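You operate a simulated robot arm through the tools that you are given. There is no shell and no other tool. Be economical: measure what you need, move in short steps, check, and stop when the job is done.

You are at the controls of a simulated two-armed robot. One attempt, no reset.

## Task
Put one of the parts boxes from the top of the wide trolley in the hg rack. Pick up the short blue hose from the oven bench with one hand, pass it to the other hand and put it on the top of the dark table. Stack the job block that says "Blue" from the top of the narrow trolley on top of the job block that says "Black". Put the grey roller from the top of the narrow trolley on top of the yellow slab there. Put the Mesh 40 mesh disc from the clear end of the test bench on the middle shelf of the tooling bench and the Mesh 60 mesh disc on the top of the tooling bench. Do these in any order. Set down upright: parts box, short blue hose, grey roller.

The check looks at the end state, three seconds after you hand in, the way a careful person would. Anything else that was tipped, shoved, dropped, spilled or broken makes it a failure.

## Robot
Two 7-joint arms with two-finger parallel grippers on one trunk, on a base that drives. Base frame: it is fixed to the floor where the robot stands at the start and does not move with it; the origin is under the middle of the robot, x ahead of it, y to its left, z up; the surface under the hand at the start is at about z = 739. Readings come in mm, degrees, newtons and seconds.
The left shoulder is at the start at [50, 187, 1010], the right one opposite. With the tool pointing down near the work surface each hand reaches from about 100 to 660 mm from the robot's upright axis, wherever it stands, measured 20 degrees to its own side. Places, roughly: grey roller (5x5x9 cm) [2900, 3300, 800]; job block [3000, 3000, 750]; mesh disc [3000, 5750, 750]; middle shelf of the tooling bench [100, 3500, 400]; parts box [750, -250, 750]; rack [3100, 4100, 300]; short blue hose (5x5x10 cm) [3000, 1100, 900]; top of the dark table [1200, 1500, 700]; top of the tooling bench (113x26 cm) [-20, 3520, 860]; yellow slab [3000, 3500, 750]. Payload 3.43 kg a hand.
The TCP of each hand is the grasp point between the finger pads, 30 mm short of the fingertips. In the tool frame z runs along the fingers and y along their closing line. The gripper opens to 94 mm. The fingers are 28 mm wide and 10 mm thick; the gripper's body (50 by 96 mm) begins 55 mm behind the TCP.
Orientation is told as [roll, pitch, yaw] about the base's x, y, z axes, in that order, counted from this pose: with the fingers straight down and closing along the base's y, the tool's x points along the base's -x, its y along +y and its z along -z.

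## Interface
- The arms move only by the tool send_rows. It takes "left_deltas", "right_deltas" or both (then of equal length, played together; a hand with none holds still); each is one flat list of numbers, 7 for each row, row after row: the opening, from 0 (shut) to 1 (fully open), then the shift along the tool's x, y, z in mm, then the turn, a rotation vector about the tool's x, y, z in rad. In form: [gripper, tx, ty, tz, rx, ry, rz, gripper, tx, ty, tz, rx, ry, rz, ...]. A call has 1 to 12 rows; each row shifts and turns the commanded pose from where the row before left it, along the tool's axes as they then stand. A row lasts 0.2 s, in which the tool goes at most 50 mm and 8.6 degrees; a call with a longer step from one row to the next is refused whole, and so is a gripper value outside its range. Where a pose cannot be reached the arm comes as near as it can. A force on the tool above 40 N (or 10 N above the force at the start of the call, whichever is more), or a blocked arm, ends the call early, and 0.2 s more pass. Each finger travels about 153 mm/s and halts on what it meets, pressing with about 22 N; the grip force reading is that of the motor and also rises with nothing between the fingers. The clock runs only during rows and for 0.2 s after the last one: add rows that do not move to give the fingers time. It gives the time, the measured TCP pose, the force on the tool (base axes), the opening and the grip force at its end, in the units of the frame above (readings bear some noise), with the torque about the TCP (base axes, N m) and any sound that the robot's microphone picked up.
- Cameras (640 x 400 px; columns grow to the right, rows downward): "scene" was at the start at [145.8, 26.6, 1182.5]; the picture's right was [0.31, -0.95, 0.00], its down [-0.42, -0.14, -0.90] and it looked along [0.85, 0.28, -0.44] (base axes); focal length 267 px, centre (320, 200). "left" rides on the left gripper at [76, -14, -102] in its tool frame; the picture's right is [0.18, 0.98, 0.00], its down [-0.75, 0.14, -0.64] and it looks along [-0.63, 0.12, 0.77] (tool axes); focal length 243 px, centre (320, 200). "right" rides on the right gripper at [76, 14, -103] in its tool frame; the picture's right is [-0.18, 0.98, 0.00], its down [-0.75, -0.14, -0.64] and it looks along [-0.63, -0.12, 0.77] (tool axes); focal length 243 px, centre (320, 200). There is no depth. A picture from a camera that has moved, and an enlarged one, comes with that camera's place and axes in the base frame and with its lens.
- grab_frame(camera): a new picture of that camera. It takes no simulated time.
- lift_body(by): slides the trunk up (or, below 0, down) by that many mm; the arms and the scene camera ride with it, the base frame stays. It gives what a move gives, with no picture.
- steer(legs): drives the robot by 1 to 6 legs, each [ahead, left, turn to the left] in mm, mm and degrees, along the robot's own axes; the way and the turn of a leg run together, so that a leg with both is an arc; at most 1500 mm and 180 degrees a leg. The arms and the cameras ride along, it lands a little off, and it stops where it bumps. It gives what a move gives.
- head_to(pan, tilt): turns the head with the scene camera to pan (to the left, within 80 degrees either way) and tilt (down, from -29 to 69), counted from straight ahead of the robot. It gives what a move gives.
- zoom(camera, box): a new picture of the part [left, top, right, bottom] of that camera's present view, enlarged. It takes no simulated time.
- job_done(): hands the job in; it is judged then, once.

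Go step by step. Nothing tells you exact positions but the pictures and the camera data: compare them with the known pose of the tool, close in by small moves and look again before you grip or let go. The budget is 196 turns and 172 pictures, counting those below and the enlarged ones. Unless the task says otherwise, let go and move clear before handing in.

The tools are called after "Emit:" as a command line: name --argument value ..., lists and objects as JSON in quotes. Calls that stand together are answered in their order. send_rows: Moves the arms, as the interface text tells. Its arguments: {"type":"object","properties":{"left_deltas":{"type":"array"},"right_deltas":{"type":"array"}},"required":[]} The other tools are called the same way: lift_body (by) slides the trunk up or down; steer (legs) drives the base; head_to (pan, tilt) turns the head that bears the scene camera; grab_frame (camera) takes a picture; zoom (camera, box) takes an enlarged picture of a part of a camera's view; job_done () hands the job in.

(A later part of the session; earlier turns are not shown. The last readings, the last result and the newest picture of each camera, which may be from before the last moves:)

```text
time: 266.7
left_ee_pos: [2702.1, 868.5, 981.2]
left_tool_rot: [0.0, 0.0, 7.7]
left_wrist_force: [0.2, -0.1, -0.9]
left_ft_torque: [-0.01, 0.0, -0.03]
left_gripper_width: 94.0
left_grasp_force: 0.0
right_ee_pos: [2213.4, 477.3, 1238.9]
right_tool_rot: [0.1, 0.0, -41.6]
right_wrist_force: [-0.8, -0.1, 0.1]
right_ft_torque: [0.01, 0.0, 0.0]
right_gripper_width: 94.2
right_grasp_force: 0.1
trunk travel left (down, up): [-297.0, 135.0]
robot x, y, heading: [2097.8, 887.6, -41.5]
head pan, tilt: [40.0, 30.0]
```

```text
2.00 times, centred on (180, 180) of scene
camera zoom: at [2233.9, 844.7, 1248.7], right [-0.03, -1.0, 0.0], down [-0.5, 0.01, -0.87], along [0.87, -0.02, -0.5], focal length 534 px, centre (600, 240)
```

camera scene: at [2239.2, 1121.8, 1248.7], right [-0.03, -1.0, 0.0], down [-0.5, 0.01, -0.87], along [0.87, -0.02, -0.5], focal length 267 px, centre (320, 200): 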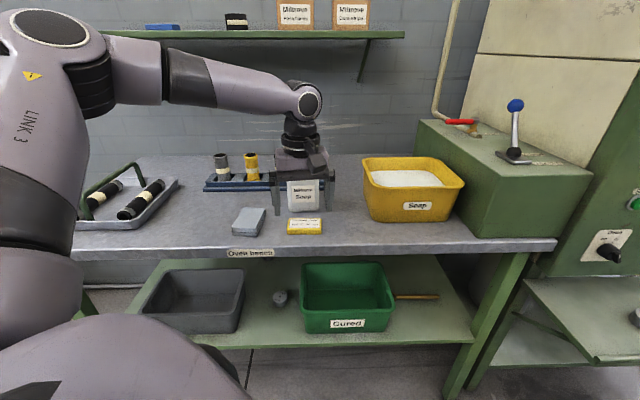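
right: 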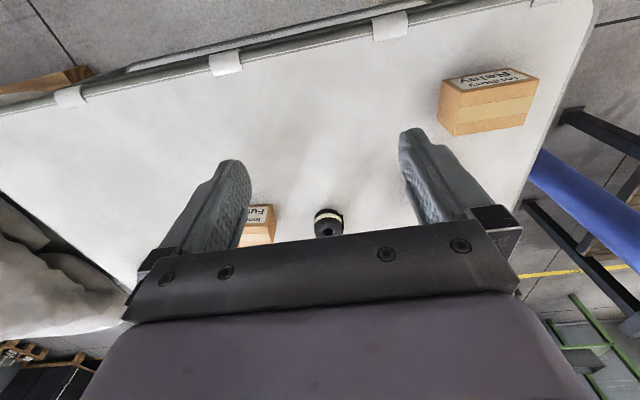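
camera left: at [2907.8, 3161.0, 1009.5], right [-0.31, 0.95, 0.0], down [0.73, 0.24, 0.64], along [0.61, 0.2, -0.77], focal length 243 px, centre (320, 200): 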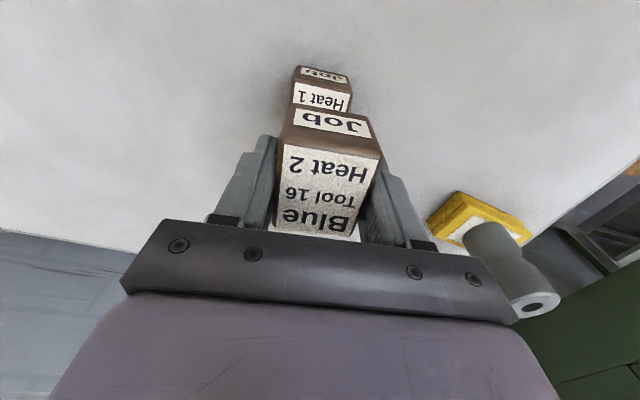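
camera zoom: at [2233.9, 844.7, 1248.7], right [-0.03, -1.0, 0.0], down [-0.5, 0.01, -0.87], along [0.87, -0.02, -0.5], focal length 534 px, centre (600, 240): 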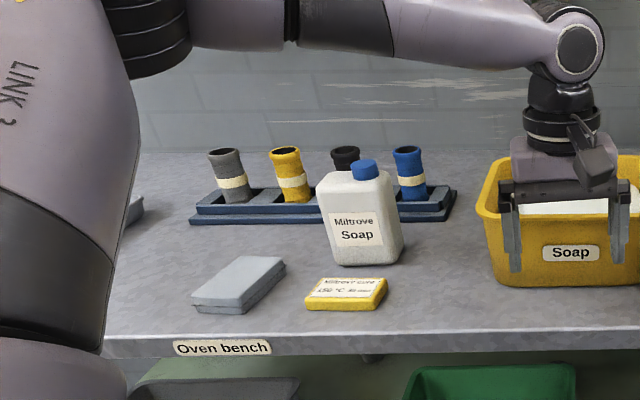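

The blue hose stands at about (3018, 1121), top z ≈ 959, behind a soap bottle whose top is about z 997. I'm raising the trunk and moving over it.

Emit:
lift_body --by 110

Emit:
send_rows --left_deltas '[0.8, 0, 0, 0, 0, 0, 0.065, 0.8, 0, 0, 0, 0, 0, 0.065]'

Emit:
steer --legs '[[-168, 189, 0], [204, 181, 0]]'

Emit:
grab_frame --camera "left"

Emit:
grab_frame --camera "scene"

```text
time: 268.2
left_ee_pos: [2702.9, 867.4, 1090.0]
left_tool_rot: [0.0, 0.0, 7.7]
left_wrist_force: [-0.1, -0.3, -1.0]
left_ft_torque: [-0.04, -0.01, -0.01]
left_gripper_width: 94.2
left_grasp_force: 0.1
right_ee_pos: [2211.3, 478.1, 1349.4]
right_tool_rot: [0.1, -0.1, -41.8]
right_wrist_force: [1.0, -0.2, 0.5]
right_ft_torque: [0.01, -0.03, 0.02]
right_gripper_width: 94.2
right_grasp_force: 0.1
trunk travel left (down, up): [-407.0, 25.0]
robot x, y, heading: [2100.7, 890.7, -41.5]
head pan, tilt: [40.0, 30.0]
```

```text
time: 268.8
left_ee_pos: [2702.0, 869.2, 1090.6]
left_tool_rot: [0.0, 0.0, 0.2]
left_wrist_force: [-0.3, 0.2, -1.2]
left_ft_torque: [0.0, 0.0, 0.01]
left_gripper_width: 75.2
left_grasp_force: 0.1
right_ee_pos: [2211.6, 477.6, 1348.4]
right_tool_rot: [0.0, 0.0, -41.6]
right_wrist_force: [0.4, -0.3, -0.4]
right_ft_torque: [-0.03, -0.03, 0.02]
right_gripper_width: 94.0
right_grasp_force: 0.2
trunk travel left (down, up): [-407.0, 25.0]
robot x, y, heading: [2101.8, 889.4, -41.9]
head pan, tilt: [40.0, 30.0]
```

```text
time: 272.8
left_ee_pos: [2973.3, 1115.2, 1090.5]
left_tool_rot: [-0.1, 0.0, 0.3]
left_wrist_force: [-0.2, -0.1, -0.1]
left_ft_torque: [-0.03, 0.01, -0.03]
left_gripper_width: 75.2
left_grasp_force: 0.1
right_ee_pos: [2484.3, 723.7, 1349.6]
right_tool_rot: [0.0, 0.0, -41.6]
right_wrist_force: [0.6, 0.1, 0.2]
right_ft_torque: [0.0, -0.02, 0.03]
right_gripper_width: 94.0
right_grasp_force: 0.1
trunk travel left (down, up): [-407.0, 25.0]
robot x, y, heading: [2371.6, 1135.3, -41.5]
head pan, tilt: [40.0, 30.0]
```

```text
68 pictures are left
camera left: at [2898.6, 1099.7, 1193.3], right [-0.19, 0.98, 0.0], down [0.75, 0.15, 0.64], along [0.63, 0.12, -0.77], focal length 243 px, centre (320, 200)
```

left: 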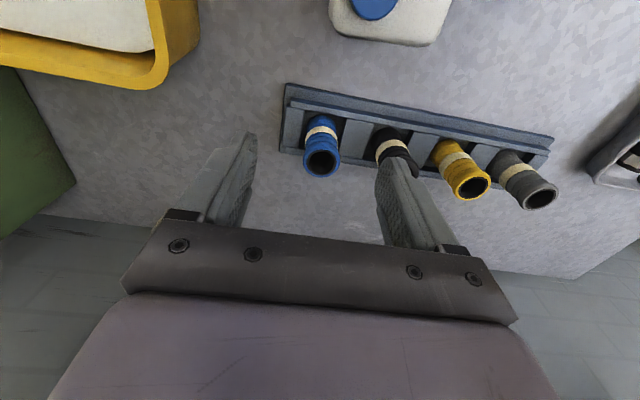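

```text
67 pictures are left
camera scene: at [2505.9, 1090.8, 1358.6], right [-0.03, -1.0, 0.0], down [-0.5, 0.01, -0.87], along [0.87, -0.02, -0.5], focal length 267 px, centre (320, 200)
```

scene: 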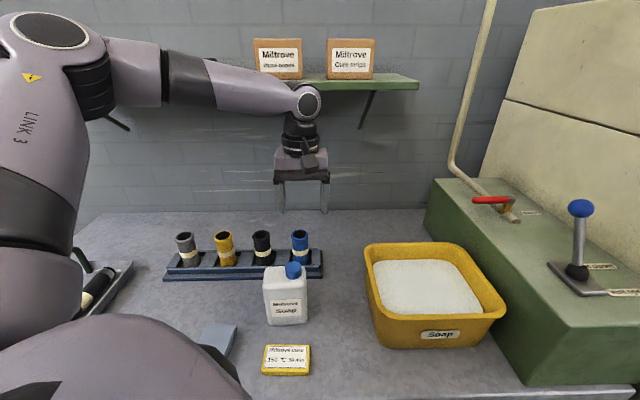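

I'm shifting to put the hand over the blue hose at about (3036, 1126) and lowering close to its top.

Emit:
steer --legs '[[19, 31, 0]]'

Emit:
send_rows --left_deltas '[0.8, -14, 0, 0, 0, 0, 0, 0.8, -14, 0, 0, 0, 0, 0, 0.8, 0, 0, 0, 0, 0, 0]'

Emit:
lift_body --by -85

Emit:
grab_frame --camera "left"

Emit:
zoom --camera "scene" --box '[200, 120, 400, 260]'

```text
time: 273.8
left_ee_pos: [3007.7, 1125.9, 1090.6]
left_tool_rot: [-0.1, 0.0, 0.2]
left_wrist_force: [0.1, -0.6, 0.6]
left_ft_torque: [0.02, -0.02, 0.04]
left_gripper_width: 75.1
left_grasp_force: 0.0
right_ee_pos: [2518.4, 733.6, 1350.0]
right_tool_rot: [0.0, 0.0, -41.7]
right_wrist_force: [0.6, 0.1, 0.0]
right_ft_torque: [-0.04, 0.02, -0.01]
right_gripper_width: 94.2
right_grasp_force: 0.0
trunk travel left (down, up): [-407.0, 25.0]
robot x, y, heading: [2405.5, 1141.4, -41.7]
head pan, tilt: [40.0, 30.0]
```

```text
time: 274.6
left_ee_pos: [3035.5, 1124.9, 1090.5]
left_tool_rot: [-0.1, 0.1, 0.2]
left_wrist_force: [0.7, -0.6, -0.3]
left_ft_torque: [-0.01, 0.01, 0.0]
left_gripper_width: 75.2
left_grasp_force: 0.0
right_ee_pos: [2517.1, 732.0, 1351.2]
right_tool_rot: [0.2, 0.0, -41.7]
right_wrist_force: [-0.6, 0.5, 0.3]
right_ft_torque: [-0.02, 0.0, 0.03]
right_gripper_width: 93.9
right_grasp_force: 0.0
trunk travel left (down, up): [-407.0, 25.0]
robot x, y, heading: [2405.8, 1145.3, -41.7]
head pan, tilt: [40.0, 30.0]
```

```text
time: 275.8
left_ee_pos: [3035.0, 1124.4, 1005.7]
left_tool_rot: [-0.1, -0.1, 0.2]
left_wrist_force: [0.6, 0.1, 0.2]
left_ft_torque: [0.0, -0.01, -0.01]
left_gripper_width: 75.3
left_grasp_force: 0.1
right_ee_pos: [2516.5, 732.1, 1264.0]
right_tool_rot: [0.1, 0.0, -41.7]
right_wrist_force: [-0.1, -0.5, -1.0]
right_ft_torque: [0.0, 0.01, 0.02]
right_gripper_width: 93.8
right_grasp_force: 0.1
trunk travel left (down, up): [-322.0, 110.0]
robot x, y, heading: [2405.2, 1137.6, -41.8]
head pan, tilt: [40.0, 30.0]
```

```text
66 pictures are left
camera left: at [2959.8, 1109.6, 1108.8], right [-0.19, 0.98, 0.0], down [0.75, 0.14, 0.64], along [0.63, 0.12, -0.77], focal length 243 px, centre (320, 200)
```

left: 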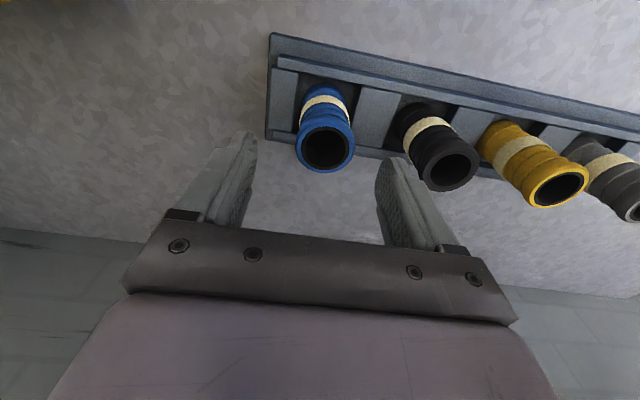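

```text
2.86 times, centred on (300, 190) of scene
camera zoom: at [2539.8, 1100.7, 1273.8], right [-0.03, -1.0, 0.0], down [-0.5, 0.01, -0.87], along [0.87, -0.02, -0.5], focal length 763 px, centre (377, 229)
```

zoom: 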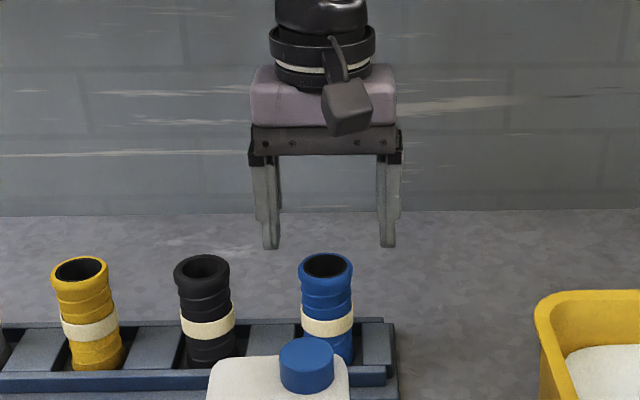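

The hose is at (3042, 1130), top z ≈ 950. For the later handover I'll grip only its top 35 mm: aligning, lowering to z 945 and closing.

Emit:
send_rows --left_deltas '[0.8, -6, 5, 0, 0, 0, 0, 0.8, 0, 0, 0, 0, 0, 0]'

Emit:
lift_body --by -40

Emit:
grab_frame --camera "left"

```text
time: 276.4
left_ee_pos: [3041.9, 1129.6, 1006.1]
left_tool_rot: [0.0, 0.0, 0.4]
left_wrist_force: [-1.0, -1.0, -0.3]
left_ft_torque: [-0.01, 0.0, 0.0]
left_gripper_width: 74.8
left_grasp_force: 0.1
right_ee_pos: [2517.8, 733.7, 1264.4]
right_tool_rot: [0.0, 0.0, -41.7]
right_wrist_force: [-0.7, -0.1, -0.4]
right_ft_torque: [-0.02, -0.01, -0.02]
right_gripper_width: 94.1
right_grasp_force: 0.1
trunk travel left (down, up): [-322.0, 110.0]
robot x, y, heading: [2410.6, 1144.1, -41.8]
head pan, tilt: [40.0, 30.0]
```

```text
time: 277.2
left_ee_pos: [3042.2, 1130.2, 965.3]
left_tool_rot: [-0.1, -0.1, 0.2]
left_wrist_force: [-0.6, 0.6, 0.2]
left_ft_torque: [-0.03, -0.01, 0.01]
left_gripper_width: 75.2
left_grasp_force: 0.1
right_ee_pos: [2517.6, 734.2, 1223.6]
right_tool_rot: [0.0, 0.0, -41.7]
right_wrist_force: [-0.5, -0.9, -0.8]
right_ft_torque: [-0.05, -0.04, -0.03]
right_gripper_width: 94.0
right_grasp_force: 0.0
trunk travel left (down, up): [-282.0, 150.0]
robot x, y, heading: [2403.9, 1145.5, -41.6]
head pan, tilt: [40.0, 30.0]
```

```text
64 pictures are left
camera left: at [2965.7, 1114.9, 1068.9], right [-0.19, 0.98, 0.0], down [0.75, 0.14, 0.64], along [0.63, 0.12, -0.77], focal length 243 px, centre (320, 200)
```

left: 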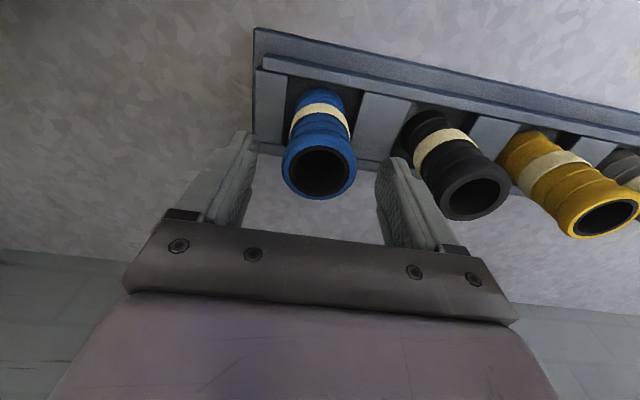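

Good. Lowering 20 mm more and closing.

Emit:
lift_body --by -22

Emit:
send_rows --left_deltas '[0.5, 0, 0, 0, 0, 0, 0, 0.2, 0, 0, 0, 0, 0, 0, 0, 0, 0, 0, 0, 0, 0, 0, 0, 0, 0, 0, 0, 0]'

Emit:
grab_frame --camera "left"

Emit:
zoom --camera "scene" --box '[220, 120, 380, 240]'

```text
time: 277.9
left_ee_pos: [3041.2, 1130.1, 943.6]
left_tool_rot: [-0.1, -0.2, 0.2]
left_wrist_force: [-0.3, -0.2, -0.3]
left_ft_torque: [-0.01, -0.05, 0.01]
left_gripper_width: 75.3
left_grasp_force: 0.0
right_ee_pos: [2517.3, 734.0, 1203.0]
right_tool_rot: [0.0, 0.0, -41.7]
right_wrist_force: [-0.2, -0.2, 0.7]
right_ft_torque: [-0.01, 0.01, 0.01]
right_gripper_width: 94.1
right_grasp_force: 0.1
trunk travel left (down, up): [-260.0, 172.0]
robot x, y, heading: [2404.7, 1143.6, -41.5]
head pan, tilt: [40.0, 30.0]
```

```text
time: 278.9
left_ee_pos: [3041.8, 1130.5, 943.4]
left_tool_rot: [0.0, 0.0, 0.2]
left_wrist_force: [-1.5, 0.7, 1.6]
left_ft_torque: [0.12, 0.09, 0.04]
left_gripper_width: 44.5
left_grasp_force: 21.7
right_ee_pos: [2517.6, 732.0, 1203.4]
right_tool_rot: [0.0, -0.1, -41.7]
right_wrist_force: [0.3, 0.1, 0.3]
right_ft_torque: [0.0, -0.02, 0.0]
right_gripper_width: 93.9
right_grasp_force: 0.1
trunk travel left (down, up): [-260.0, 172.0]
robot x, y, heading: [2409.2, 1142.3, -41.4]
head pan, tilt: [40.0, 30.0]
```

```text
63 pictures are left
camera left: at [2965.5, 1114.9, 1047.0], right [-0.19, 0.98, 0.0], down [0.75, 0.14, 0.64], along [0.63, 0.12, -0.77], focal length 243 px, centre (320, 200)
```

left: 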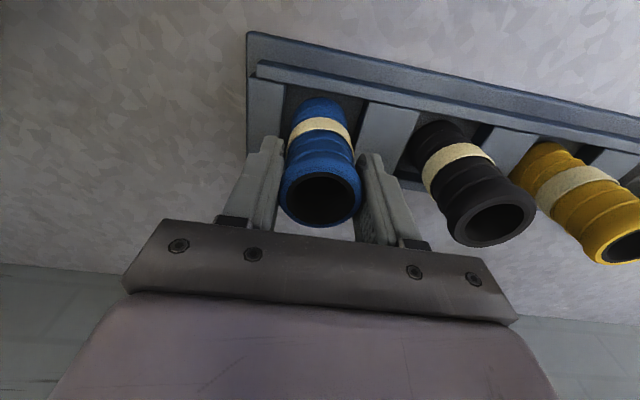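

```text
3.33 times, centred on (300, 180) of scene
camera zoom: at [2539.6, 1100.7, 1211.8], right [-0.03, -1.0, 0.0], down [-0.5, 0.01, -0.87], along [0.87, -0.02, -0.5], focal length 890 px, centre (387, 267)
```

zoom: 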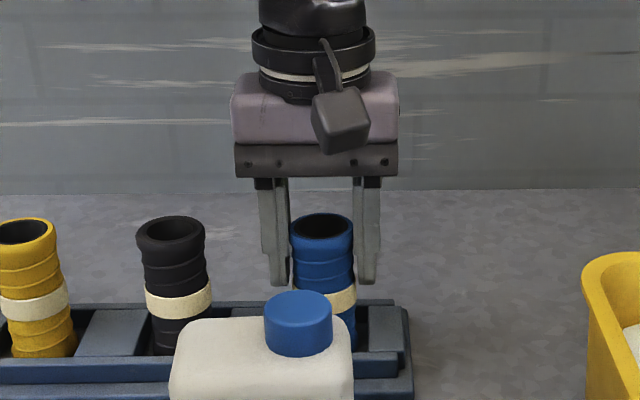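

The hose is gripped. I'm lifting it 160 mm to clear the soap bottle and then backing straight out.

Emit:
lift_body --by 160

Emit:
grab_frame --camera "scene"

```text
time: 280.7
left_ee_pos: [3041.1, 1129.4, 1102.8]
left_tool_rot: [0.0, 0.0, 0.2]
left_wrist_force: [-0.8, -1.1, -0.9]
left_ft_torque: [-0.02, 0.02, -0.01]
left_gripper_width: 44.6
left_grasp_force: 21.8
right_ee_pos: [2518.1, 733.4, 1362.2]
right_tool_rot: [0.0, 0.0, -41.7]
right_wrist_force: [0.8, 0.5, 0.1]
right_ft_torque: [0.0, -0.01, -0.02]
right_gripper_width: 93.9
right_grasp_force: 0.1
trunk travel left (down, up): [-420.0, 12.0]
robot x, y, heading: [2406.6, 1145.2, -41.4]
head pan, tilt: [40.0, 30.0]
```

```text
61 pictures are left
camera scene: at [2540.1, 1100.6, 1371.6], right [-0.03, -1.0, 0.0], down [-0.5, 0.01, -0.87], along [0.87, -0.02, -0.5], focal length 267 px, centre (320, 200)
```

scene: 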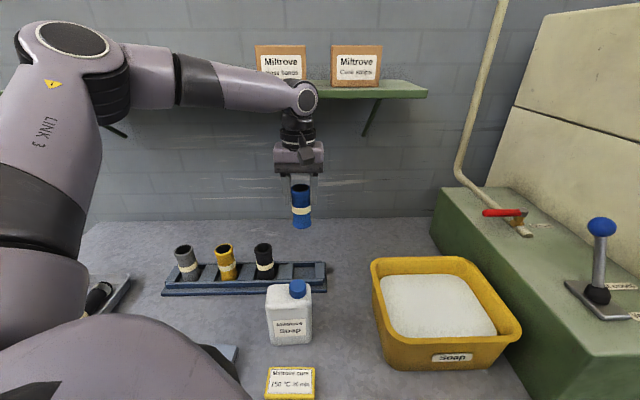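

Hose is clear. I'm backing out 500 mm, then bringing the left hand in front of the body with its yaw turned for the handover.

Emit:
steer --legs '[[-375, -331, 0]]'

Emit:
send_rows --left_deltas '[0, 0, 0, 0, 0, 0, -0.143, 0, 0, 0, 0, 0, 0, -0.143, 0, 0, 0, 0, 0, 0, -0.143, 0, 0, 0, 0, 0, 0, -0.143, 0, 0, 0, 0, 0, 0, -0.143, 0, 0, 0, 0, 0, 0, -0.143, 0, 35, 8, 0, 0, 0, 0, 0, 35, 8, 0, 0, 0, 0, 0, 35, 8, 0, 0, 0, 0, 0, 35, 8, 0, 0, 0, 0, 0, 35, 8, 0, 0, 0, 0, 0, 35, 8, 0, 0, 0, 0]'

Emit:
send_rows --left_deltas '[0, 35, 8, 0, 0, 0, 0, 0, 35, 8, 0, 0, 0, 0, 0, 35, 8, 0, 0, 0, 0, 0, 30, 8, 0, 0, 0, 0, 0, 20, 0, 0, 0, 0, 0, 0, 0, 0, 0, 0, 0, 0]' --right_deltas '[1, 0, 0, 0, 0, -0.131, 0, 1, 0, 0, 0, 0, -0.131, 0, 1, 0, 0, 0, 0, -0.131, 0, 1, 0, 0, 0, 0, -0.131, 0, 1, 0, 0, 0, 0, -0.131, 0, 1, 0, 0, 0, 0, -0.131, 0]'

Emit:
head_to --pan 0 --tilt 35

Emit:
grab_frame --camera "scene"

```text
time: 284.2
left_ee_pos: [2549.1, 1119.7, 1104.3]
left_tool_rot: [-0.1, 0.1, 0.1]
left_wrist_force: [-0.3, -0.7, -1.0]
left_ft_torque: [0.0, 0.01, -0.02]
left_gripper_width: 44.6
left_grasp_force: 22.2
right_ee_pos: [2024.9, 723.1, 1362.0]
right_tool_rot: [-0.1, -0.1, -41.6]
right_wrist_force: [-0.1, 0.4, -0.4]
right_ft_torque: [0.02, 0.01, -0.02]
right_gripper_width: 94.1
right_grasp_force: 0.1
trunk travel left (down, up): [-420.0, 12.0]
robot x, y, heading: [1913.6, 1131.8, -41.6]
head pan, tilt: [40.0, 30.0]
```

```text
time: 286.8
left_ee_pos: [2378.0, 991.4, 1103.7]
left_tool_rot: [0.1, 0.0, 49.3]
left_wrist_force: [0.3, -0.3, -1.7]
left_ft_torque: [0.01, 0.0, 0.04]
left_gripper_width: 44.6
left_grasp_force: 22.2
right_ee_pos: [2025.7, 723.2, 1362.3]
right_tool_rot: [0.0, 0.0, -41.8]
right_wrist_force: [-0.3, 0.0, -0.5]
right_ft_torque: [0.0, -0.01, -0.01]
right_gripper_width: 93.9
right_grasp_force: 0.1
trunk travel left (down, up): [-420.0, 12.0]
robot x, y, heading: [1913.8, 1134.1, -41.5]
head pan, tilt: [40.0, 30.0]
```

```text
time: 288.2
left_ee_pos: [2284.0, 973.2, 1107.5]
left_tool_rot: [-0.1, 0.2, 49.3]
left_wrist_force: [0.4, 0.1, -0.6]
left_ft_torque: [0.02, -0.01, -0.02]
left_gripper_width: 44.1
left_grasp_force: 22.5
left hand out of reach, approached as far as the arm can: row 2, 3, 4, 5
right_ee_pos: [2024.5, 721.5, 1361.8]
right_tool_rot: [0.0, -45.3, -41.8]
right_wrist_force: [0.8, -0.3, -0.9]
right_ft_torque: [-0.03, 0.03, 0.0]
right_gripper_width: 94.3
right_grasp_force: 0.1
trunk travel left (down, up): [-420.0, 12.0]
robot x, y, heading: [1916.3, 1129.5, -41.7]
head pan, tilt: [40.0, 30.0]
```

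```text
time: 289.3
left_ee_pos: [2282.5, 971.5, 1106.4]
left_tool_rot: [0.0, 0.0, 49.3]
left_wrist_force: [-0.8, 0.1, -1.0]
left_ft_torque: [-0.01, 0.0, -0.01]
left_gripper_width: 44.0
left_grasp_force: 21.5
right_ee_pos: [2025.2, 722.5, 1362.3]
right_tool_rot: [0.0, -45.0, -41.7]
right_wrist_force: [0.2, -0.1, 0.4]
right_ft_torque: [0.04, -0.04, -0.03]
right_gripper_width: 94.0
right_grasp_force: 0.0
trunk travel left (down, up): [-420.0, 12.0]
robot x, y, heading: [1914.6, 1133.7, -41.6]
head pan, tilt: [0.0, 35.0]
```

```text
60 pictures are left
camera scene: at [2023.6, 1034.5, 1363.9], right [-0.66, -0.75, 0.0], down [-0.43, 0.38, -0.82], along [0.61, -0.54, -0.57], focal length 267 px, centre (320, 200)
```

scene: 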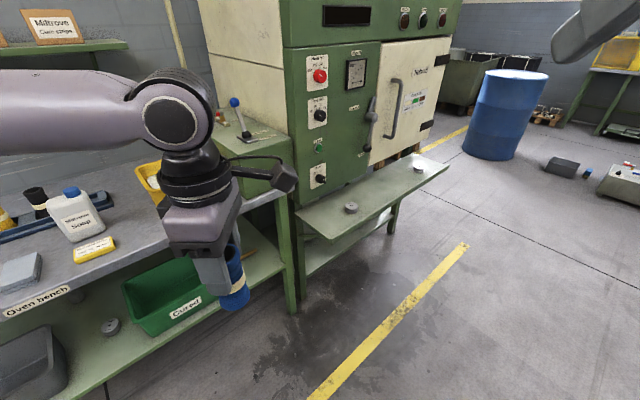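

Left hand holds the hose at about 381 mm ahead and 125 mm left. I'm bringing the pitched right hand down and then across behind it.

Emit:
send_rows --right_deltas '[1, 34.9, 0, 19.9, 0, 0, 0, 1, 34.9, 0, 19.9, 0, 0, 0, 1, 34.9, 0, 19.9, 0, 0, 0, 1, 34.9, 0, 19.9, 0, 0, 0, 1, 34.9, 0, 19.9, 0, 0, 0, 1, 34.9, 0, 19.9, 0, 0, 0, 1, 34.9, 0, 19.9, 0, 0, 0, 1, 34.9, 0, 19.9, 0, 0, 0]'

Emit:
send_rows --right_deltas '[1, 0, 40, 0, 0, 0, 0, 1, 0, 40, 0, 0, 0, 0, 1, 0, 40, 0, 0, 0, 0, 1, 0, 40, 0, 0, 0, 0, 1, 0, 40, 0, 0, 0, 0, 1, 0, 40, 0, 0, 0, 0]'

Emit:
grab_frame --camera "scene"

Emit:
grab_frame --camera "right"

```text
time: 291.1
left_ee_pos: [2283.8, 972.0, 1107.0]
left_tool_rot: [0.0, 0.1, 49.3]
left_wrist_force: [0.5, -0.5, -1.1]
left_ft_torque: [-0.03, 0.0, 0.0]
left_gripper_width: 44.2
left_grasp_force: 22.1
right_ee_pos: [2066.9, 718.6, 1135.4]
right_tool_rot: [0.0, -45.0, -41.8]
right_wrist_force: [-0.2, 0.2, 0.2]
right_ft_torque: [-0.04, 0.01, -0.01]
right_gripper_width: 94.1
right_grasp_force: 0.1
right hand out of reach, approached as far as the arm can: row 4, 5, 6, 7, 8
trunk travel left (down, up): [-420.0, 12.0]
robot x, y, heading: [1913.8, 1133.6, -41.6]
head pan, tilt: [0.0, 35.0]
```

```text
time: 292.5
left_ee_pos: [2284.1, 972.0, 1106.8]
left_tool_rot: [0.0, 0.2, 49.3]
left_wrist_force: [-0.3, 0.6, -0.5]
left_ft_torque: [0.03, -0.01, 0.01]
left_gripper_width: 44.4
left_grasp_force: 21.6
right_ee_pos: [2225.9, 897.1, 1132.8]
right_tool_rot: [0.0, -45.1, -41.7]
right_wrist_force: [0.3, 0.1, -0.3]
right_ft_torque: [0.0, 0.0, 0.0]
right_gripper_width: 94.0
right_grasp_force: 0.1
trunk travel left (down, up): [-420.0, 12.0]
robot x, y, heading: [1915.6, 1131.5, -41.4]
head pan, tilt: [0.0, 35.0]
```

```text
59 pictures are left
camera scene: at [2024.1, 1035.3, 1363.9], right [-0.66, -0.75, 0.0], down [-0.43, 0.38, -0.82], along [0.61, -0.54, -0.57], focal length 267 px, centre (320, 200)
```

scene: 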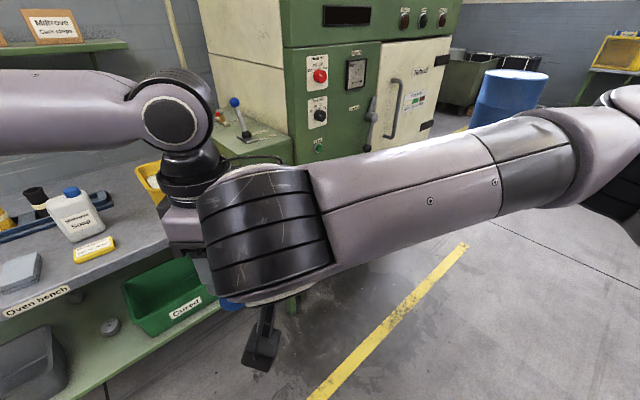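

```text
58 pictures are left
camera right: at [2141.2, 992.5, 1151.9], right [0.75, 0.65, 0.13], down [-0.04, -0.16, 0.99], along [0.66, -0.75, -0.09], focal length 243 px, centre (320, 200)
```

right: 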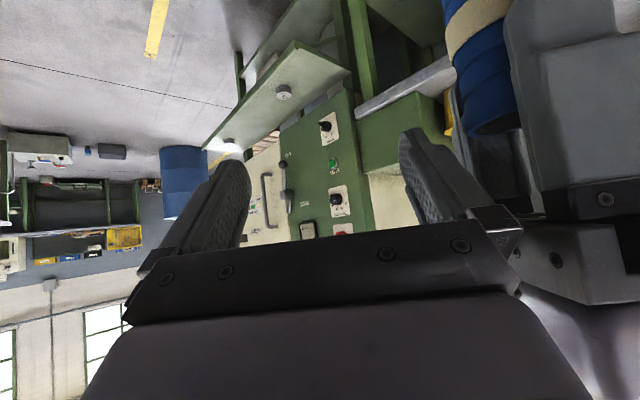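

The right hand can't come that close to the body, so I'll move the handover point forward. The right hand shifts back to the side and down while the left extends ahead.

Emit:
send_rows --right_deltas '[1, 0, -30, 0, 0, 0, 0, 1, 0, -30, 0, 0, 0, 0, 1, 0, -10, 0, 0, 0, 0, 1, 14, 0, 14, 0, 0, 0, 1, 14, 0, 14, 0, 0, 0, 1, 14, 0, 14, 0, 0, 0, 1, 14, 0, 14, 0, 0, 0, 1, 0, 0, 0, 0, 0, 0]' --left_deltas '[0, 0, 0, 0, 0, 0, 0, 0, 0, 0, 0, 0, 0, 0, 0, 0, -30, 0, 0, 0, 0, 0, 0, -30, 0, 0, 0, 0, 0, 0, -30, 0, 0, 0, 0, 0, 0, -30, 0, 0, 0, 0, 0, 0, 0, 0, 0, 0, 0, 0, 0, 0, 0, 0, 0, 0]'

Emit:
grab_frame --camera "right"

```text
time: 294.3
left_ee_pos: [2381.2, 951.1, 1107.5]
left_tool_rot: [-0.1, 0.1, 49.2]
left_wrist_force: [0.2, 0.3, -0.8]
left_ft_torque: [0.02, 0.02, 0.05]
left_gripper_width: 44.5
left_grasp_force: 21.9
left hand out of reach, approached as far as the arm can: row 3, 4, 5, 6
right_ee_pos: [2178.5, 844.3, 1055.8]
right_tool_rot: [0.1, -45.0, -41.6]
right_wrist_force: [0.4, -0.6, 0.0]
right_ft_torque: [0.01, 0.01, 0.0]
right_gripper_width: 93.8
right_grasp_force: 0.1
trunk travel left (down, up): [-420.0, 12.0]
robot x, y, heading: [1911.6, 1135.5, -41.8]
head pan, tilt: [0.0, 35.0]
```

```text
57 pictures are left
camera right: at [2093.6, 939.1, 1074.5], right [0.75, 0.65, 0.13], down [-0.04, -0.16, 0.99], along [0.66, -0.75, -0.1], focal length 243 px, centre (320, 200)
```

right: 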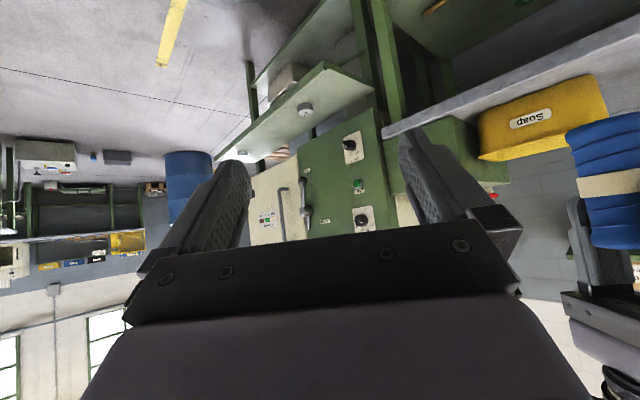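

I'm moving the right hand across behind the hose.

Emit:
send_rows --right_deltas '[1, 0, 35, 0, 0, 0, 0, 1, 0, 35, 0, 0, 0, 0, 1, 0, 35, 0, 0, 0, 0, 1, 0, 35, 0, 0, 0, 0, 1, 0, 35, 0, 0, 0, 0, 1, 0, 35, 0, 0, 0, 0, 1, 0, 0, 0, 0, 0, 0]'

Emit:
grab_frame --camera "right"

```text
time: 296.1
left_ee_pos: [2379.5, 949.5, 1109.3]
left_tool_rot: [0.0, 0.0, 49.4]
left_wrist_force: [0.2, -0.3, -2.1]
left_ft_torque: [0.01, -0.03, 0.0]
left_gripper_width: 44.6
left_grasp_force: 22.1
right_ee_pos: [2325.7, 970.0, 1063.3]
right_tool_rot: [0.4, -45.9, -45.1]
right_wrist_force: [0.0, -0.1, 0.5]
right_ft_torque: [0.03, 0.02, 0.0]
right_gripper_width: 94.2
right_grasp_force: 0.0
trunk travel left (down, up): [-420.0, 12.0]
robot x, y, heading: [1913.2, 1132.3, -41.6]
head pan, tilt: [0.0, 35.0]
stopped in row 7 (right hand): the arm was blocked; the commanded pose is now the measured one
```

```text
56 pictures are left
camera right: at [2245.7, 1069.9, 1080.0], right [0.78, 0.61, 0.14], down [-0.06, -0.15, 0.99], along [0.62, -0.78, -0.08], focal length 243 px, centre (320, 200)
```

right: 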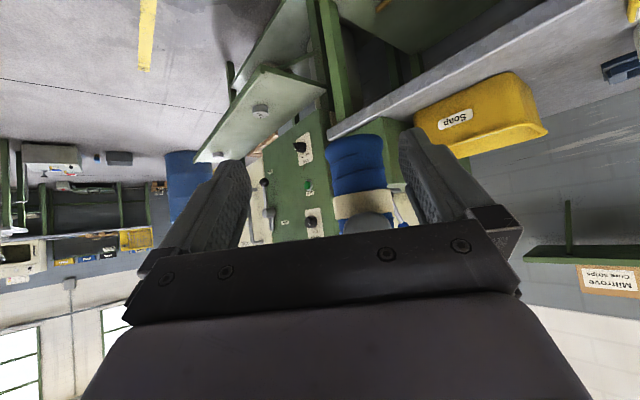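

Something touched, so I'm looking at the scene before continuing.

Emit:
head_to --pan 10 --tilt 45

Emit:
grab_frame --camera "scene"

```text
time: 296.8
left_ee_pos: [2379.9, 951.3, 1109.5]
left_tool_rot: [-0.1, 0.2, 49.3]
left_wrist_force: [-0.5, 0.1, -0.6]
left_ft_torque: [-0.03, 0.02, 0.02]
left_gripper_width: 44.4
left_grasp_force: 21.5
right_ee_pos: [2325.5, 970.5, 1063.3]
right_tool_rot: [0.3, -45.8, -44.9]
right_wrist_force: [0.9, -0.1, -0.2]
right_ft_torque: [0.01, 0.04, -0.02]
right_gripper_width: 94.1
right_grasp_force: 0.1
trunk travel left (down, up): [-420.0, 12.0]
robot x, y, heading: [1915.4, 1134.3, -41.5]
head pan, tilt: [10.0, 45.0]
```

```text
55 pictures are left
camera scene: at [2026.9, 1050.3, 1349.1], right [-0.52, -0.85, 0.0], down [-0.6, 0.37, -0.71], along [0.6, -0.37, -0.71], focal length 267 px, centre (320, 200)
```

scene: 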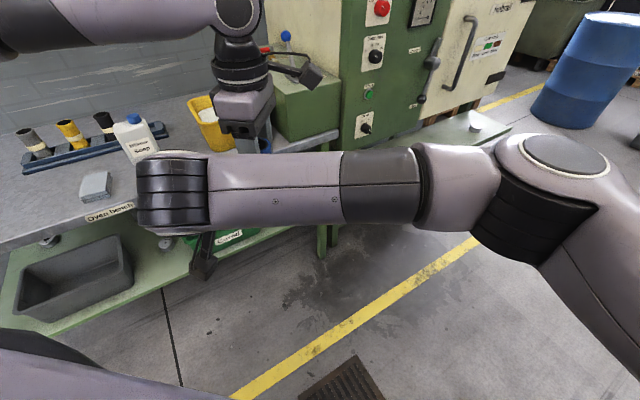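

No obvious jam; the right forearm runs across close to the chest. I'm nudging forward and slightly left toward the hose.

Emit:
send_rows --right_deltas '[1, -9, 4, 9, 0, 0, 0, 1, -9, 4, 9, 0, 0, 0, 1, 0, 0, 0, 0, 0, 0]'

Emit:
grab_frame --camera "right"

```text
time: 297.6
left_ee_pos: [2382.4, 949.9, 1111.5]
left_tool_rot: [-0.5, 0.2, 49.5]
left_wrist_force: [17.4, -10.8, 3.3]
left_ft_torque: [0.37, 0.62, -0.04]
left_gripper_width: 44.3
left_grasp_force: 22.1
right_ee_pos: [2347.9, 952.3, 1062.0]
right_tool_rot: [0.3, -45.3, -45.6]
right_wrist_force: [-17.7, 11.0, -5.8]
right_ft_torque: [-0.85, -1.32, 0.39]
right_gripper_width: 93.9
right_grasp_force: 0.0
trunk travel left (down, up): [-420.0, 12.0]
robot x, y, heading: [1914.3, 1134.9, -41.7]
head pan, tilt: [10.0, 45.0]
```

```text
54 pictures are left
camera right: at [2268.7, 1052.8, 1079.8], right [0.79, 0.6, 0.13], down [-0.05, -0.15, 0.99], along [0.61, -0.79, -0.09], focal length 243 px, centre (320, 200)
```

right: 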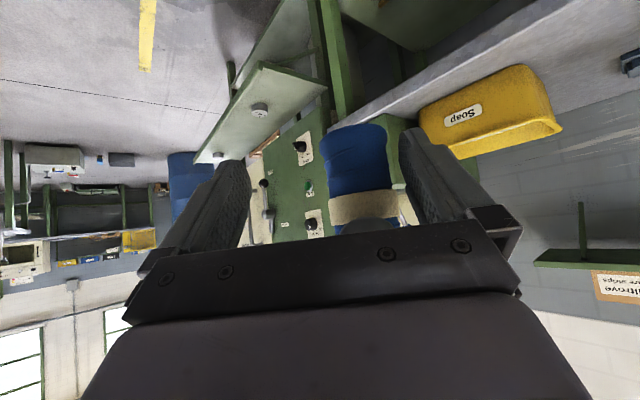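

The right palm touches the left hand's rear finger. A better arrangement is both hands closing along the same line, with the right hand nearly horizontal (pitch ~75°). I'm backing the right hand out first, then turning the left.

Emit:
send_rows --right_deltas '[1, 10, 0, -10, 0, 0, 0, 1, 15, 0, -15, 0, 0, 0, 1, 10, -20, -10, 0, 0, 0, 1, 0, -40, 0, 0, 0, 0, 1, 0, -40, 0, 0, 0, 0, 1, 0, -40, 0, 0, 0, 0, 1, 0, -40, 0, 0, 0, 0, 1, 0, -30, 0, 0, 0, 0]'

Emit:
send_rows --left_deltas '[0, 0, 0, 0, 0, 0, 0.1428, 0, 0, 0, 0, 0, 0, 0.1428, 0, 0, 0, 0, 0, 0, 0.1428, 0, 0, 0, 0, 0, 0, 0.1428, 0, 0, 0, 0, 0, 0, 0.1428, 0, 0, 0, 0, 0, 0, 0.1428, 0, 0, 0, 0, 0, 0, 0.1428, 0, 0, 0, 0, 0, 0, 0.1428, 0, 0, 0, 0, 0, 0, 0.1428, 0, 0, 0, 0, 0, 0, 0.1428, 0, 0, 0, 0, 0, 0, 0.1428, 0, 0, 0, 0, 0, 0, 0]' --right_deltas '[1, 0, 0, 0, 0, -0.131, 0, 1, 0, 0, 0, 0, -0.131, 0, 1, 0, 0, 0, 0, -0.131, 0, 1, 0, 0, 0, 0, -0.131, 0, 1, 0, 0, 0, 0, 0, 0, 1, 0, 0, 0, 0, 0, 0, 1, 0, 0, 0, 0, 0, 0, 1, 0, 0, 0, 0, 0, 0, 1, 0, 0, 0, 0, 0, 0, 1, 0, 0, 0, 0, 0, 0, 1, 0, 0, 0, 0, 0, 0, 1, 0, 0, 0, 0, 0, 0]'

Emit:
grab_frame --camera "scene"

```text
time: 299.4
left_ee_pos: [2379.1, 950.6, 1109.3]
left_tool_rot: [-0.2, 0.1, 49.3]
left_wrist_force: [-0.2, 0.2, -1.0]
left_ft_torque: [0.01, -0.02, -0.01]
left_gripper_width: 44.6
left_grasp_force: 22.2
right_ee_pos: [2166.2, 844.9, 1063.1]
right_tool_rot: [0.4, -45.8, -44.7]
right_wrist_force: [0.3, 0.0, -0.9]
right_ft_torque: [0.02, -0.02, 0.0]
right_gripper_width: 94.1
right_grasp_force: 0.0
trunk travel left (down, up): [-420.0, 12.0]
robot x, y, heading: [1915.8, 1136.8, -41.6]
head pan, tilt: [10.0, 45.0]
```

```text
time: 302.0
left_ee_pos: [2380.9, 950.6, 1109.5]
left_tool_rot: [-0.3, -0.1, -40.8]
left_wrist_force: [0.0, 0.5, -1.7]
left_ft_torque: [0.01, -0.01, 0.01]
left_gripper_width: 44.9
left_grasp_force: 22.2
right_ee_pos: [2166.2, 844.0, 1062.3]
right_tool_rot: [1.0, -76.0, -45.4]
right_wrist_force: [-0.2, 0.1, 0.3]
right_ft_torque: [-0.01, -0.03, -0.03]
right_gripper_width: 94.1
right_grasp_force: 0.0
trunk travel left (down, up): [-420.0, 12.0]
robot x, y, heading: [1914.5, 1132.8, -41.6]
head pan, tilt: [10.0, 45.0]
```

```text
53 pictures are left
camera scene: at [2027.0, 1050.3, 1349.1], right [-0.52, -0.85, 0.0], down [-0.6, 0.37, -0.71], along [0.6, -0.37, -0.71], focal length 267 px, centre (320, 200)
```

scene: 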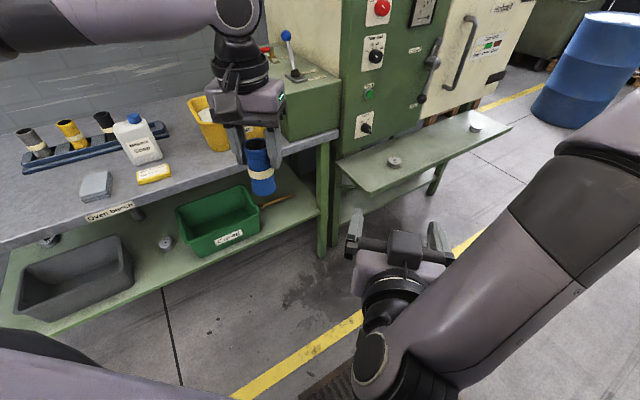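

The hose hangs straight and the right hand is nearly horizontal. I'm bringing the two toward each other laterally.

Emit:
send_rows --left_deltas '[0, 0, -28, 0, 0, 0, 0, 0, 0, -28, 0, 0, 0, 0, 0, 0, -28, 0, 0, 0, 0, 0, 0, 0, 0, 0, 0, 0, 0, 0, 0, 0, 0, 0, 0]' --right_deltas '[1, 8.7, 30, 2.2, -0.064, 0, -0.016, 1, 0, 35, 0, 0, 0, 0, 1, 0, 35, 0, 0, 0, 0, 1, 0, 35, 0, 0, 0, 0, 1, 0, 0, 0, 0, 0, 0]'

Emit:
grab_frame --camera "right"

Emit:
grab_frame --camera "scene"

```text
time: 303.4
left_ee_pos: [2340.5, 954.8, 1109.5]
left_tool_rot: [-0.3, -0.1, -40.7]
left_wrist_force: [-0.7, -0.4, -1.4]
left_ft_torque: [0.02, -0.01, 0.02]
left_gripper_width: 44.6
left_grasp_force: 22.3
left hand out of reach, approached as far as the arm can: row 1, 2, 3
right_ee_pos: [2261.4, 919.9, 1060.5]
right_tool_rot: [6.6, -76.1, -50.6]
right_wrist_force: [-0.7, -0.1, 0.0]
right_ft_torque: [0.0, 0.02, -0.03]
right_gripper_width: 94.0
right_grasp_force: 0.0
trunk travel left (down, up): [-420.0, 12.0]
robot x, y, heading: [1912.0, 1132.1, -41.5]
head pan, tilt: [10.0, 45.0]
stopped in row 5 (right hand): the arm was blocked; the commanded pose is now the measured one
```

```text
52 pictures are left
camera right: at [2188.1, 1013.7, 1012.3], right [0.71, 0.67, 0.21], down [-0.43, 0.19, 0.88], along [0.55, -0.72, 0.43], focal length 243 px, centre (320, 200)
```

right: 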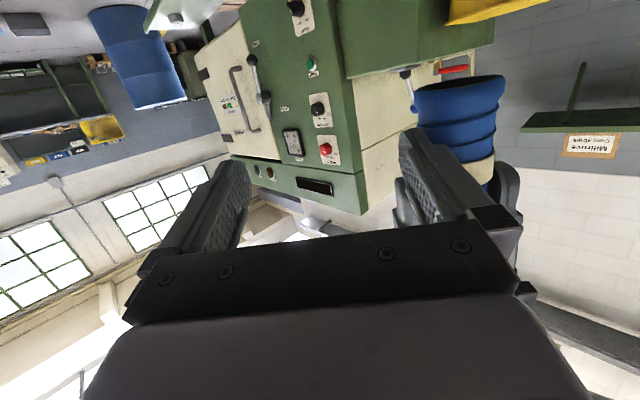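

```text
51 pictures are left
camera scene: at [2027.1, 1050.2, 1349.1], right [-0.52, -0.85, 0.0], down [-0.6, 0.37, -0.71], along [0.6, -0.37, -0.71], focal length 267 px, centre (320, 200)
```

scene: 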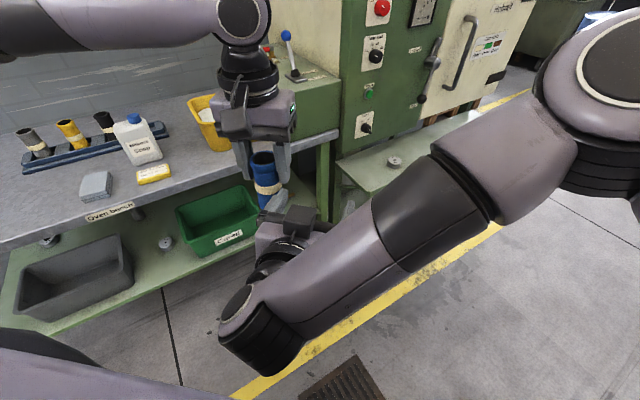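

Blocked again: the wrist is too near the body. I'll hand over further forward, with both hands yawed about 25° left.

Emit:
send_rows --right_deltas '[1, 0, -35, 0, 0, 0, 0, 1, 0, -35, 0, 0, 0, 0, 1, 0, -20, 0, 0, 0, 0, 1, 0, 0, 0, -0.116, 0, -0.036, 1, 0, 0, 0, -0.116, 0, -0.036, 1, 0, 0, 0, -0.116, 0, -0.036, 1, 0, 0, 0, -0.116, 0, -0.036, 1, 0, 0, 0, 0, 0, 0]' --left_deltas '[0, 0, 0, 0, 0, 0, -0.109, 0, 0, 0, 0, 0, 0, -0.109, 0, 0, 0, 0, 0, 0, -0.109, 0, 0, 0, 0, 0, 0, -0.109, 0, -22.6, -10.5, 0, 0, 0, 0, 0, -22.6, -10.5, 0, 0, 0, 0, 0, -22.6, -10.5, 0, 0, 0, 0, 0, -22.6, -10.5, 0, 0, 0, 0]'

Emit:
grab_frame --camera "scene"

```text
time: 305.4
left_ee_pos: [2416.5, 949.6, 1109.6]
left_tool_rot: [-0.4, -0.1, -15.7]
left_wrist_force: [0.2, 0.0, -0.8]
left_ft_torque: [0.01, -0.01, 0.01]
left_gripper_width: 44.6
left_grasp_force: 22.4
left hand out of reach, approached as far as the arm can: row 5, 6, 7, 8
right_ee_pos: [2200.4, 833.0, 1079.5]
right_tool_rot: [22.0, -77.1, -43.7]
right_wrist_force: [0.7, 0.4, -0.5]
right_ft_torque: [0.0, -0.02, 0.0]
right_gripper_width: 94.0
right_grasp_force: 0.1
right hand out of reach, approached as far as the arm can: row 7
trunk travel left (down, up): [-420.0, 12.0]
robot x, y, heading: [1917.2, 1133.7, -41.6]
head pan, tilt: [10.0, 45.0]
stopped in row 8 (right hand): the arm was blocked; the commanded pose is now the measured one
```

```text
50 pictures are left
camera scene: at [2026.7, 1050.3, 1349.1], right [-0.52, -0.85, 0.0], down [-0.6, 0.37, -0.71], along [0.6, -0.37, -0.71], focal length 267 px, centre (320, 200)
```

scene: 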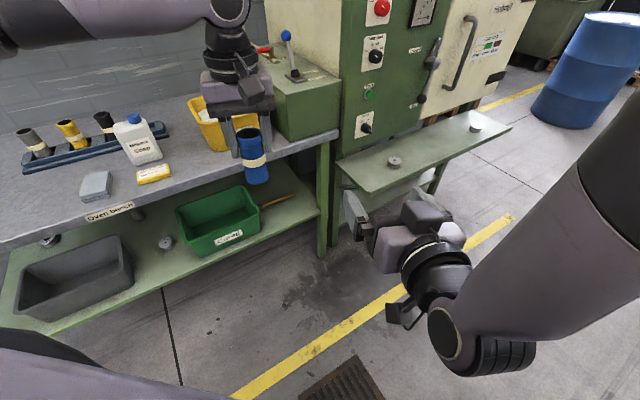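

I'll have the right hand come from the right side instead, pointing left across the body. I'm turning both hands to about 75° yaw.

Emit:
send_rows --right_deltas '[1, 0, 0, 0, -0.1335, 0.0115, -0.0286, 1, 0, 0, 0, -0.1335, 0.0115, -0.0286, 1, 0, 0, 0, -0.1335, 0.0115, -0.0286, 1, 0, 0, 0, -0.1335, 0.0115, -0.0286, 1, 0, 0, 0, -0.1335, 0.0115, -0.0286, 1, 0, 0, 0, -0.1335, 0.0115, -0.0286, 1, 0, 0, 0, -0.1335, 0.0115, -0.0286, 1, 0, 0, 0, 0, 0, 0]' --left_deltas '[0, 0, 0, 0, 0, 0, -0.125, 0, 0, 0, 0, 0, 0, -0.125, 0, 0, 0, 0, 0, 0, -0.125, 0, 0, 0, 0, 0, 0, -0.125, 0, 0, 0, 0, 0, 0, -0.125, 0, 0, 0, 0, 0, 0, -0.125, 0, 0, 0, 0, 0, 0, -0.125, 0, 0, 0, 0, 0, 0, 0]'

Emit:
grab_frame --camera "scene"

Emit:
grab_frame --camera "right"

```text
time: 307.4
left_ee_pos: [2415.1, 950.0, 1109.1]
left_tool_rot: [-0.3, 0.3, 34.4]
left_wrist_force: [0.2, 0.1, -2.0]
left_ft_torque: [-0.01, 0.0, -0.02]
left_gripper_width: 44.4
left_grasp_force: 22.2
right_ee_pos: [2204.0, 835.5, 1103.5]
right_tool_rot: [41.2, -76.6, -61.9]
right_wrist_force: [-0.1, -0.2, 0.0]
right_ft_torque: [-0.03, 0.0, 0.02]
right_gripper_width: 94.0
right_grasp_force: 0.1
right hand out of reach, approached as far as the arm can: row 1, 2, 3, 4, 5, 6, 7
trunk travel left (down, up): [-420.0, 12.0]
robot x, y, heading: [1918.0, 1131.3, -41.5]
head pan, tilt: [10.0, 45.0]
stopped in row 8 (right hand): the arm was blocked; the commanded pose is now the measured one
```

```text
49 pictures are left
camera scene: at [2026.9, 1050.1, 1349.1], right [-0.52, -0.85, 0.0], down [-0.6, 0.37, -0.71], along [0.6, -0.37, -0.71], focal length 267 px, centre (320, 200)
```

scene: 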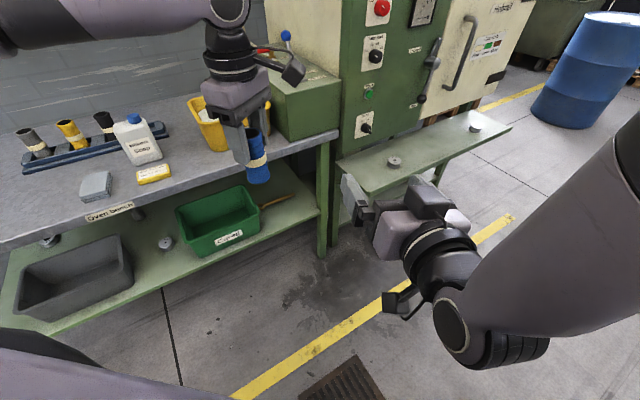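

```text
48 pictures are left
camera right: at [2106.7, 899.2, 1050.0], right [0.38, 0.87, 0.33], down [-0.56, -0.07, 0.82], along [0.74, -0.5, 0.46], focal length 243 px, centre (320, 200)
```

right: 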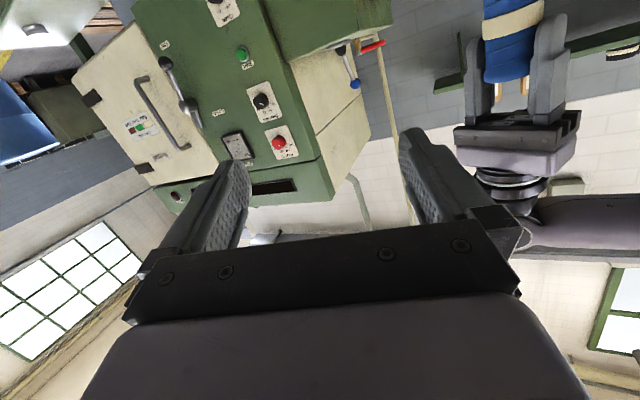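

The right wrist can't yaw further. New idea: tilt the left hand 40° so the hose leans toward the centre, and roll the right hand about its own axis to match. It can then straighten the hose after the pass.

Emit:
send_rows --left_deltas '[0, 0, 0, 0, 0, 0, 0.1326, 0, 0, 0, 0, 0, 0, 0.1326, 0, 0, 0, 0, 0, 0, 0.1326, 0, 0, 0, 0, 0, 0, 0.1326, 0, 0, 0, 0, 0, 0, 0.1326, 0, 0, 0, 0, 0, 0, 0.1326, 0, 0, 0, 0, 0, 0, 0.1326, 0, 0, 0, 0, 0, 0, 0.1326, 0, 0, 0, 0, 0, 0, 0.1326, 0, 0, 0, 0, 0, 0, 0.1326]' --right_deltas '[1, 0, 0, 0, 0.136, -0.021, 0.024, 1, 0, 0, 0, 0.136, -0.021, 0.024, 1, 0, 0, 0, 0, 0, -0.1425, 1, 0, 0, 0, 0, 0, -0.1425, 1, 0, 0, 0, 0, 0, -0.1425, 1, 0, 0, 0, 0, 0, -0.1425, 1, 0, 0, 0, 0, 0, -0.1425, 1, 0, 0, 0, 0, 0, -0.1425, 1, 0, 0, 0, 0, 0, 0, 1, 0, 0, 0, 0, 0, 0]'

Emit:
send_rows --left_deltas '[0, 0, 0, 0, 0.14, 0, 0, 0, 0, 0, 0, 0.14, 0, 0, 0, 0, 0, 0, 0.14, 0, 0, 0, 0, 0, 0, 0.14, 0, 0, 0, 0, 0, 0, 0.14, 0, 0, 0, 0, -26.6, 22.3, 0, 0, 0, 0, 0, -26.6, 22.3, 0, 0, 0, 0, 0, -26.6, 22.3, 0, 0, 0]'

Emit:
grab_frame --camera "scene"

```text
time: 309.6
left_ee_pos: [2415.6, 950.7, 1109.6]
left_tool_rot: [-0.2, -0.3, -41.5]
left_wrist_force: [-0.2, 0.5, -0.8]
left_ft_torque: [-0.01, 0.0, -0.01]
left_gripper_width: 44.6
left_grasp_force: 21.8
right_ee_pos: [2204.5, 817.0, 1117.6]
right_tool_rot: [-73.6, -52.4, 38.7]
right_wrist_force: [1.1, 0.1, 0.5]
right_ft_torque: [-0.01, 0.03, -0.04]
right_gripper_width: 94.0
right_grasp_force: 0.1
trunk travel left (down, up): [-420.0, 12.0]
robot x, y, heading: [1911.8, 1131.0, -41.5]
head pan, tilt: [10.0, 45.0]
```

```text
time: 311.4
left_ee_pos: [2346.3, 869.9, 1108.9]
left_tool_rot: [-40.4, -0.1, -41.6]
left_wrist_force: [-0.9, -0.5, 0.2]
left_ft_torque: [0.03, -0.01, 0.01]
left_gripper_width: 44.4
left_grasp_force: 21.9
right_ee_pos: [2205.5, 818.7, 1118.7]
right_tool_rot: [-73.9, -52.6, 39.2]
right_wrist_force: [0.4, -0.7, 0.4]
right_ft_torque: [-0.02, 0.01, 0.0]
right_gripper_width: 94.1
right_grasp_force: 0.0
trunk travel left (down, up): [-420.0, 12.0]
robot x, y, heading: [1913.7, 1132.9, -41.6]
head pan, tilt: [10.0, 45.0]
```

```text
47 pictures are left
camera scene: at [2026.4, 1049.5, 1349.1], right [-0.52, -0.85, 0.0], down [-0.6, 0.37, -0.71], along [0.6, -0.37, -0.71], focal length 267 px, centre (320, 200)
```

scene: 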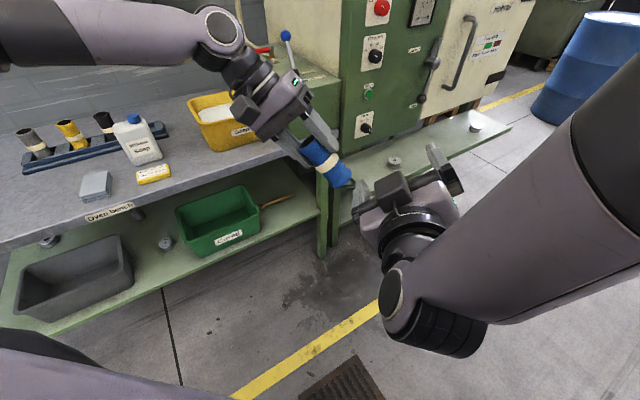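

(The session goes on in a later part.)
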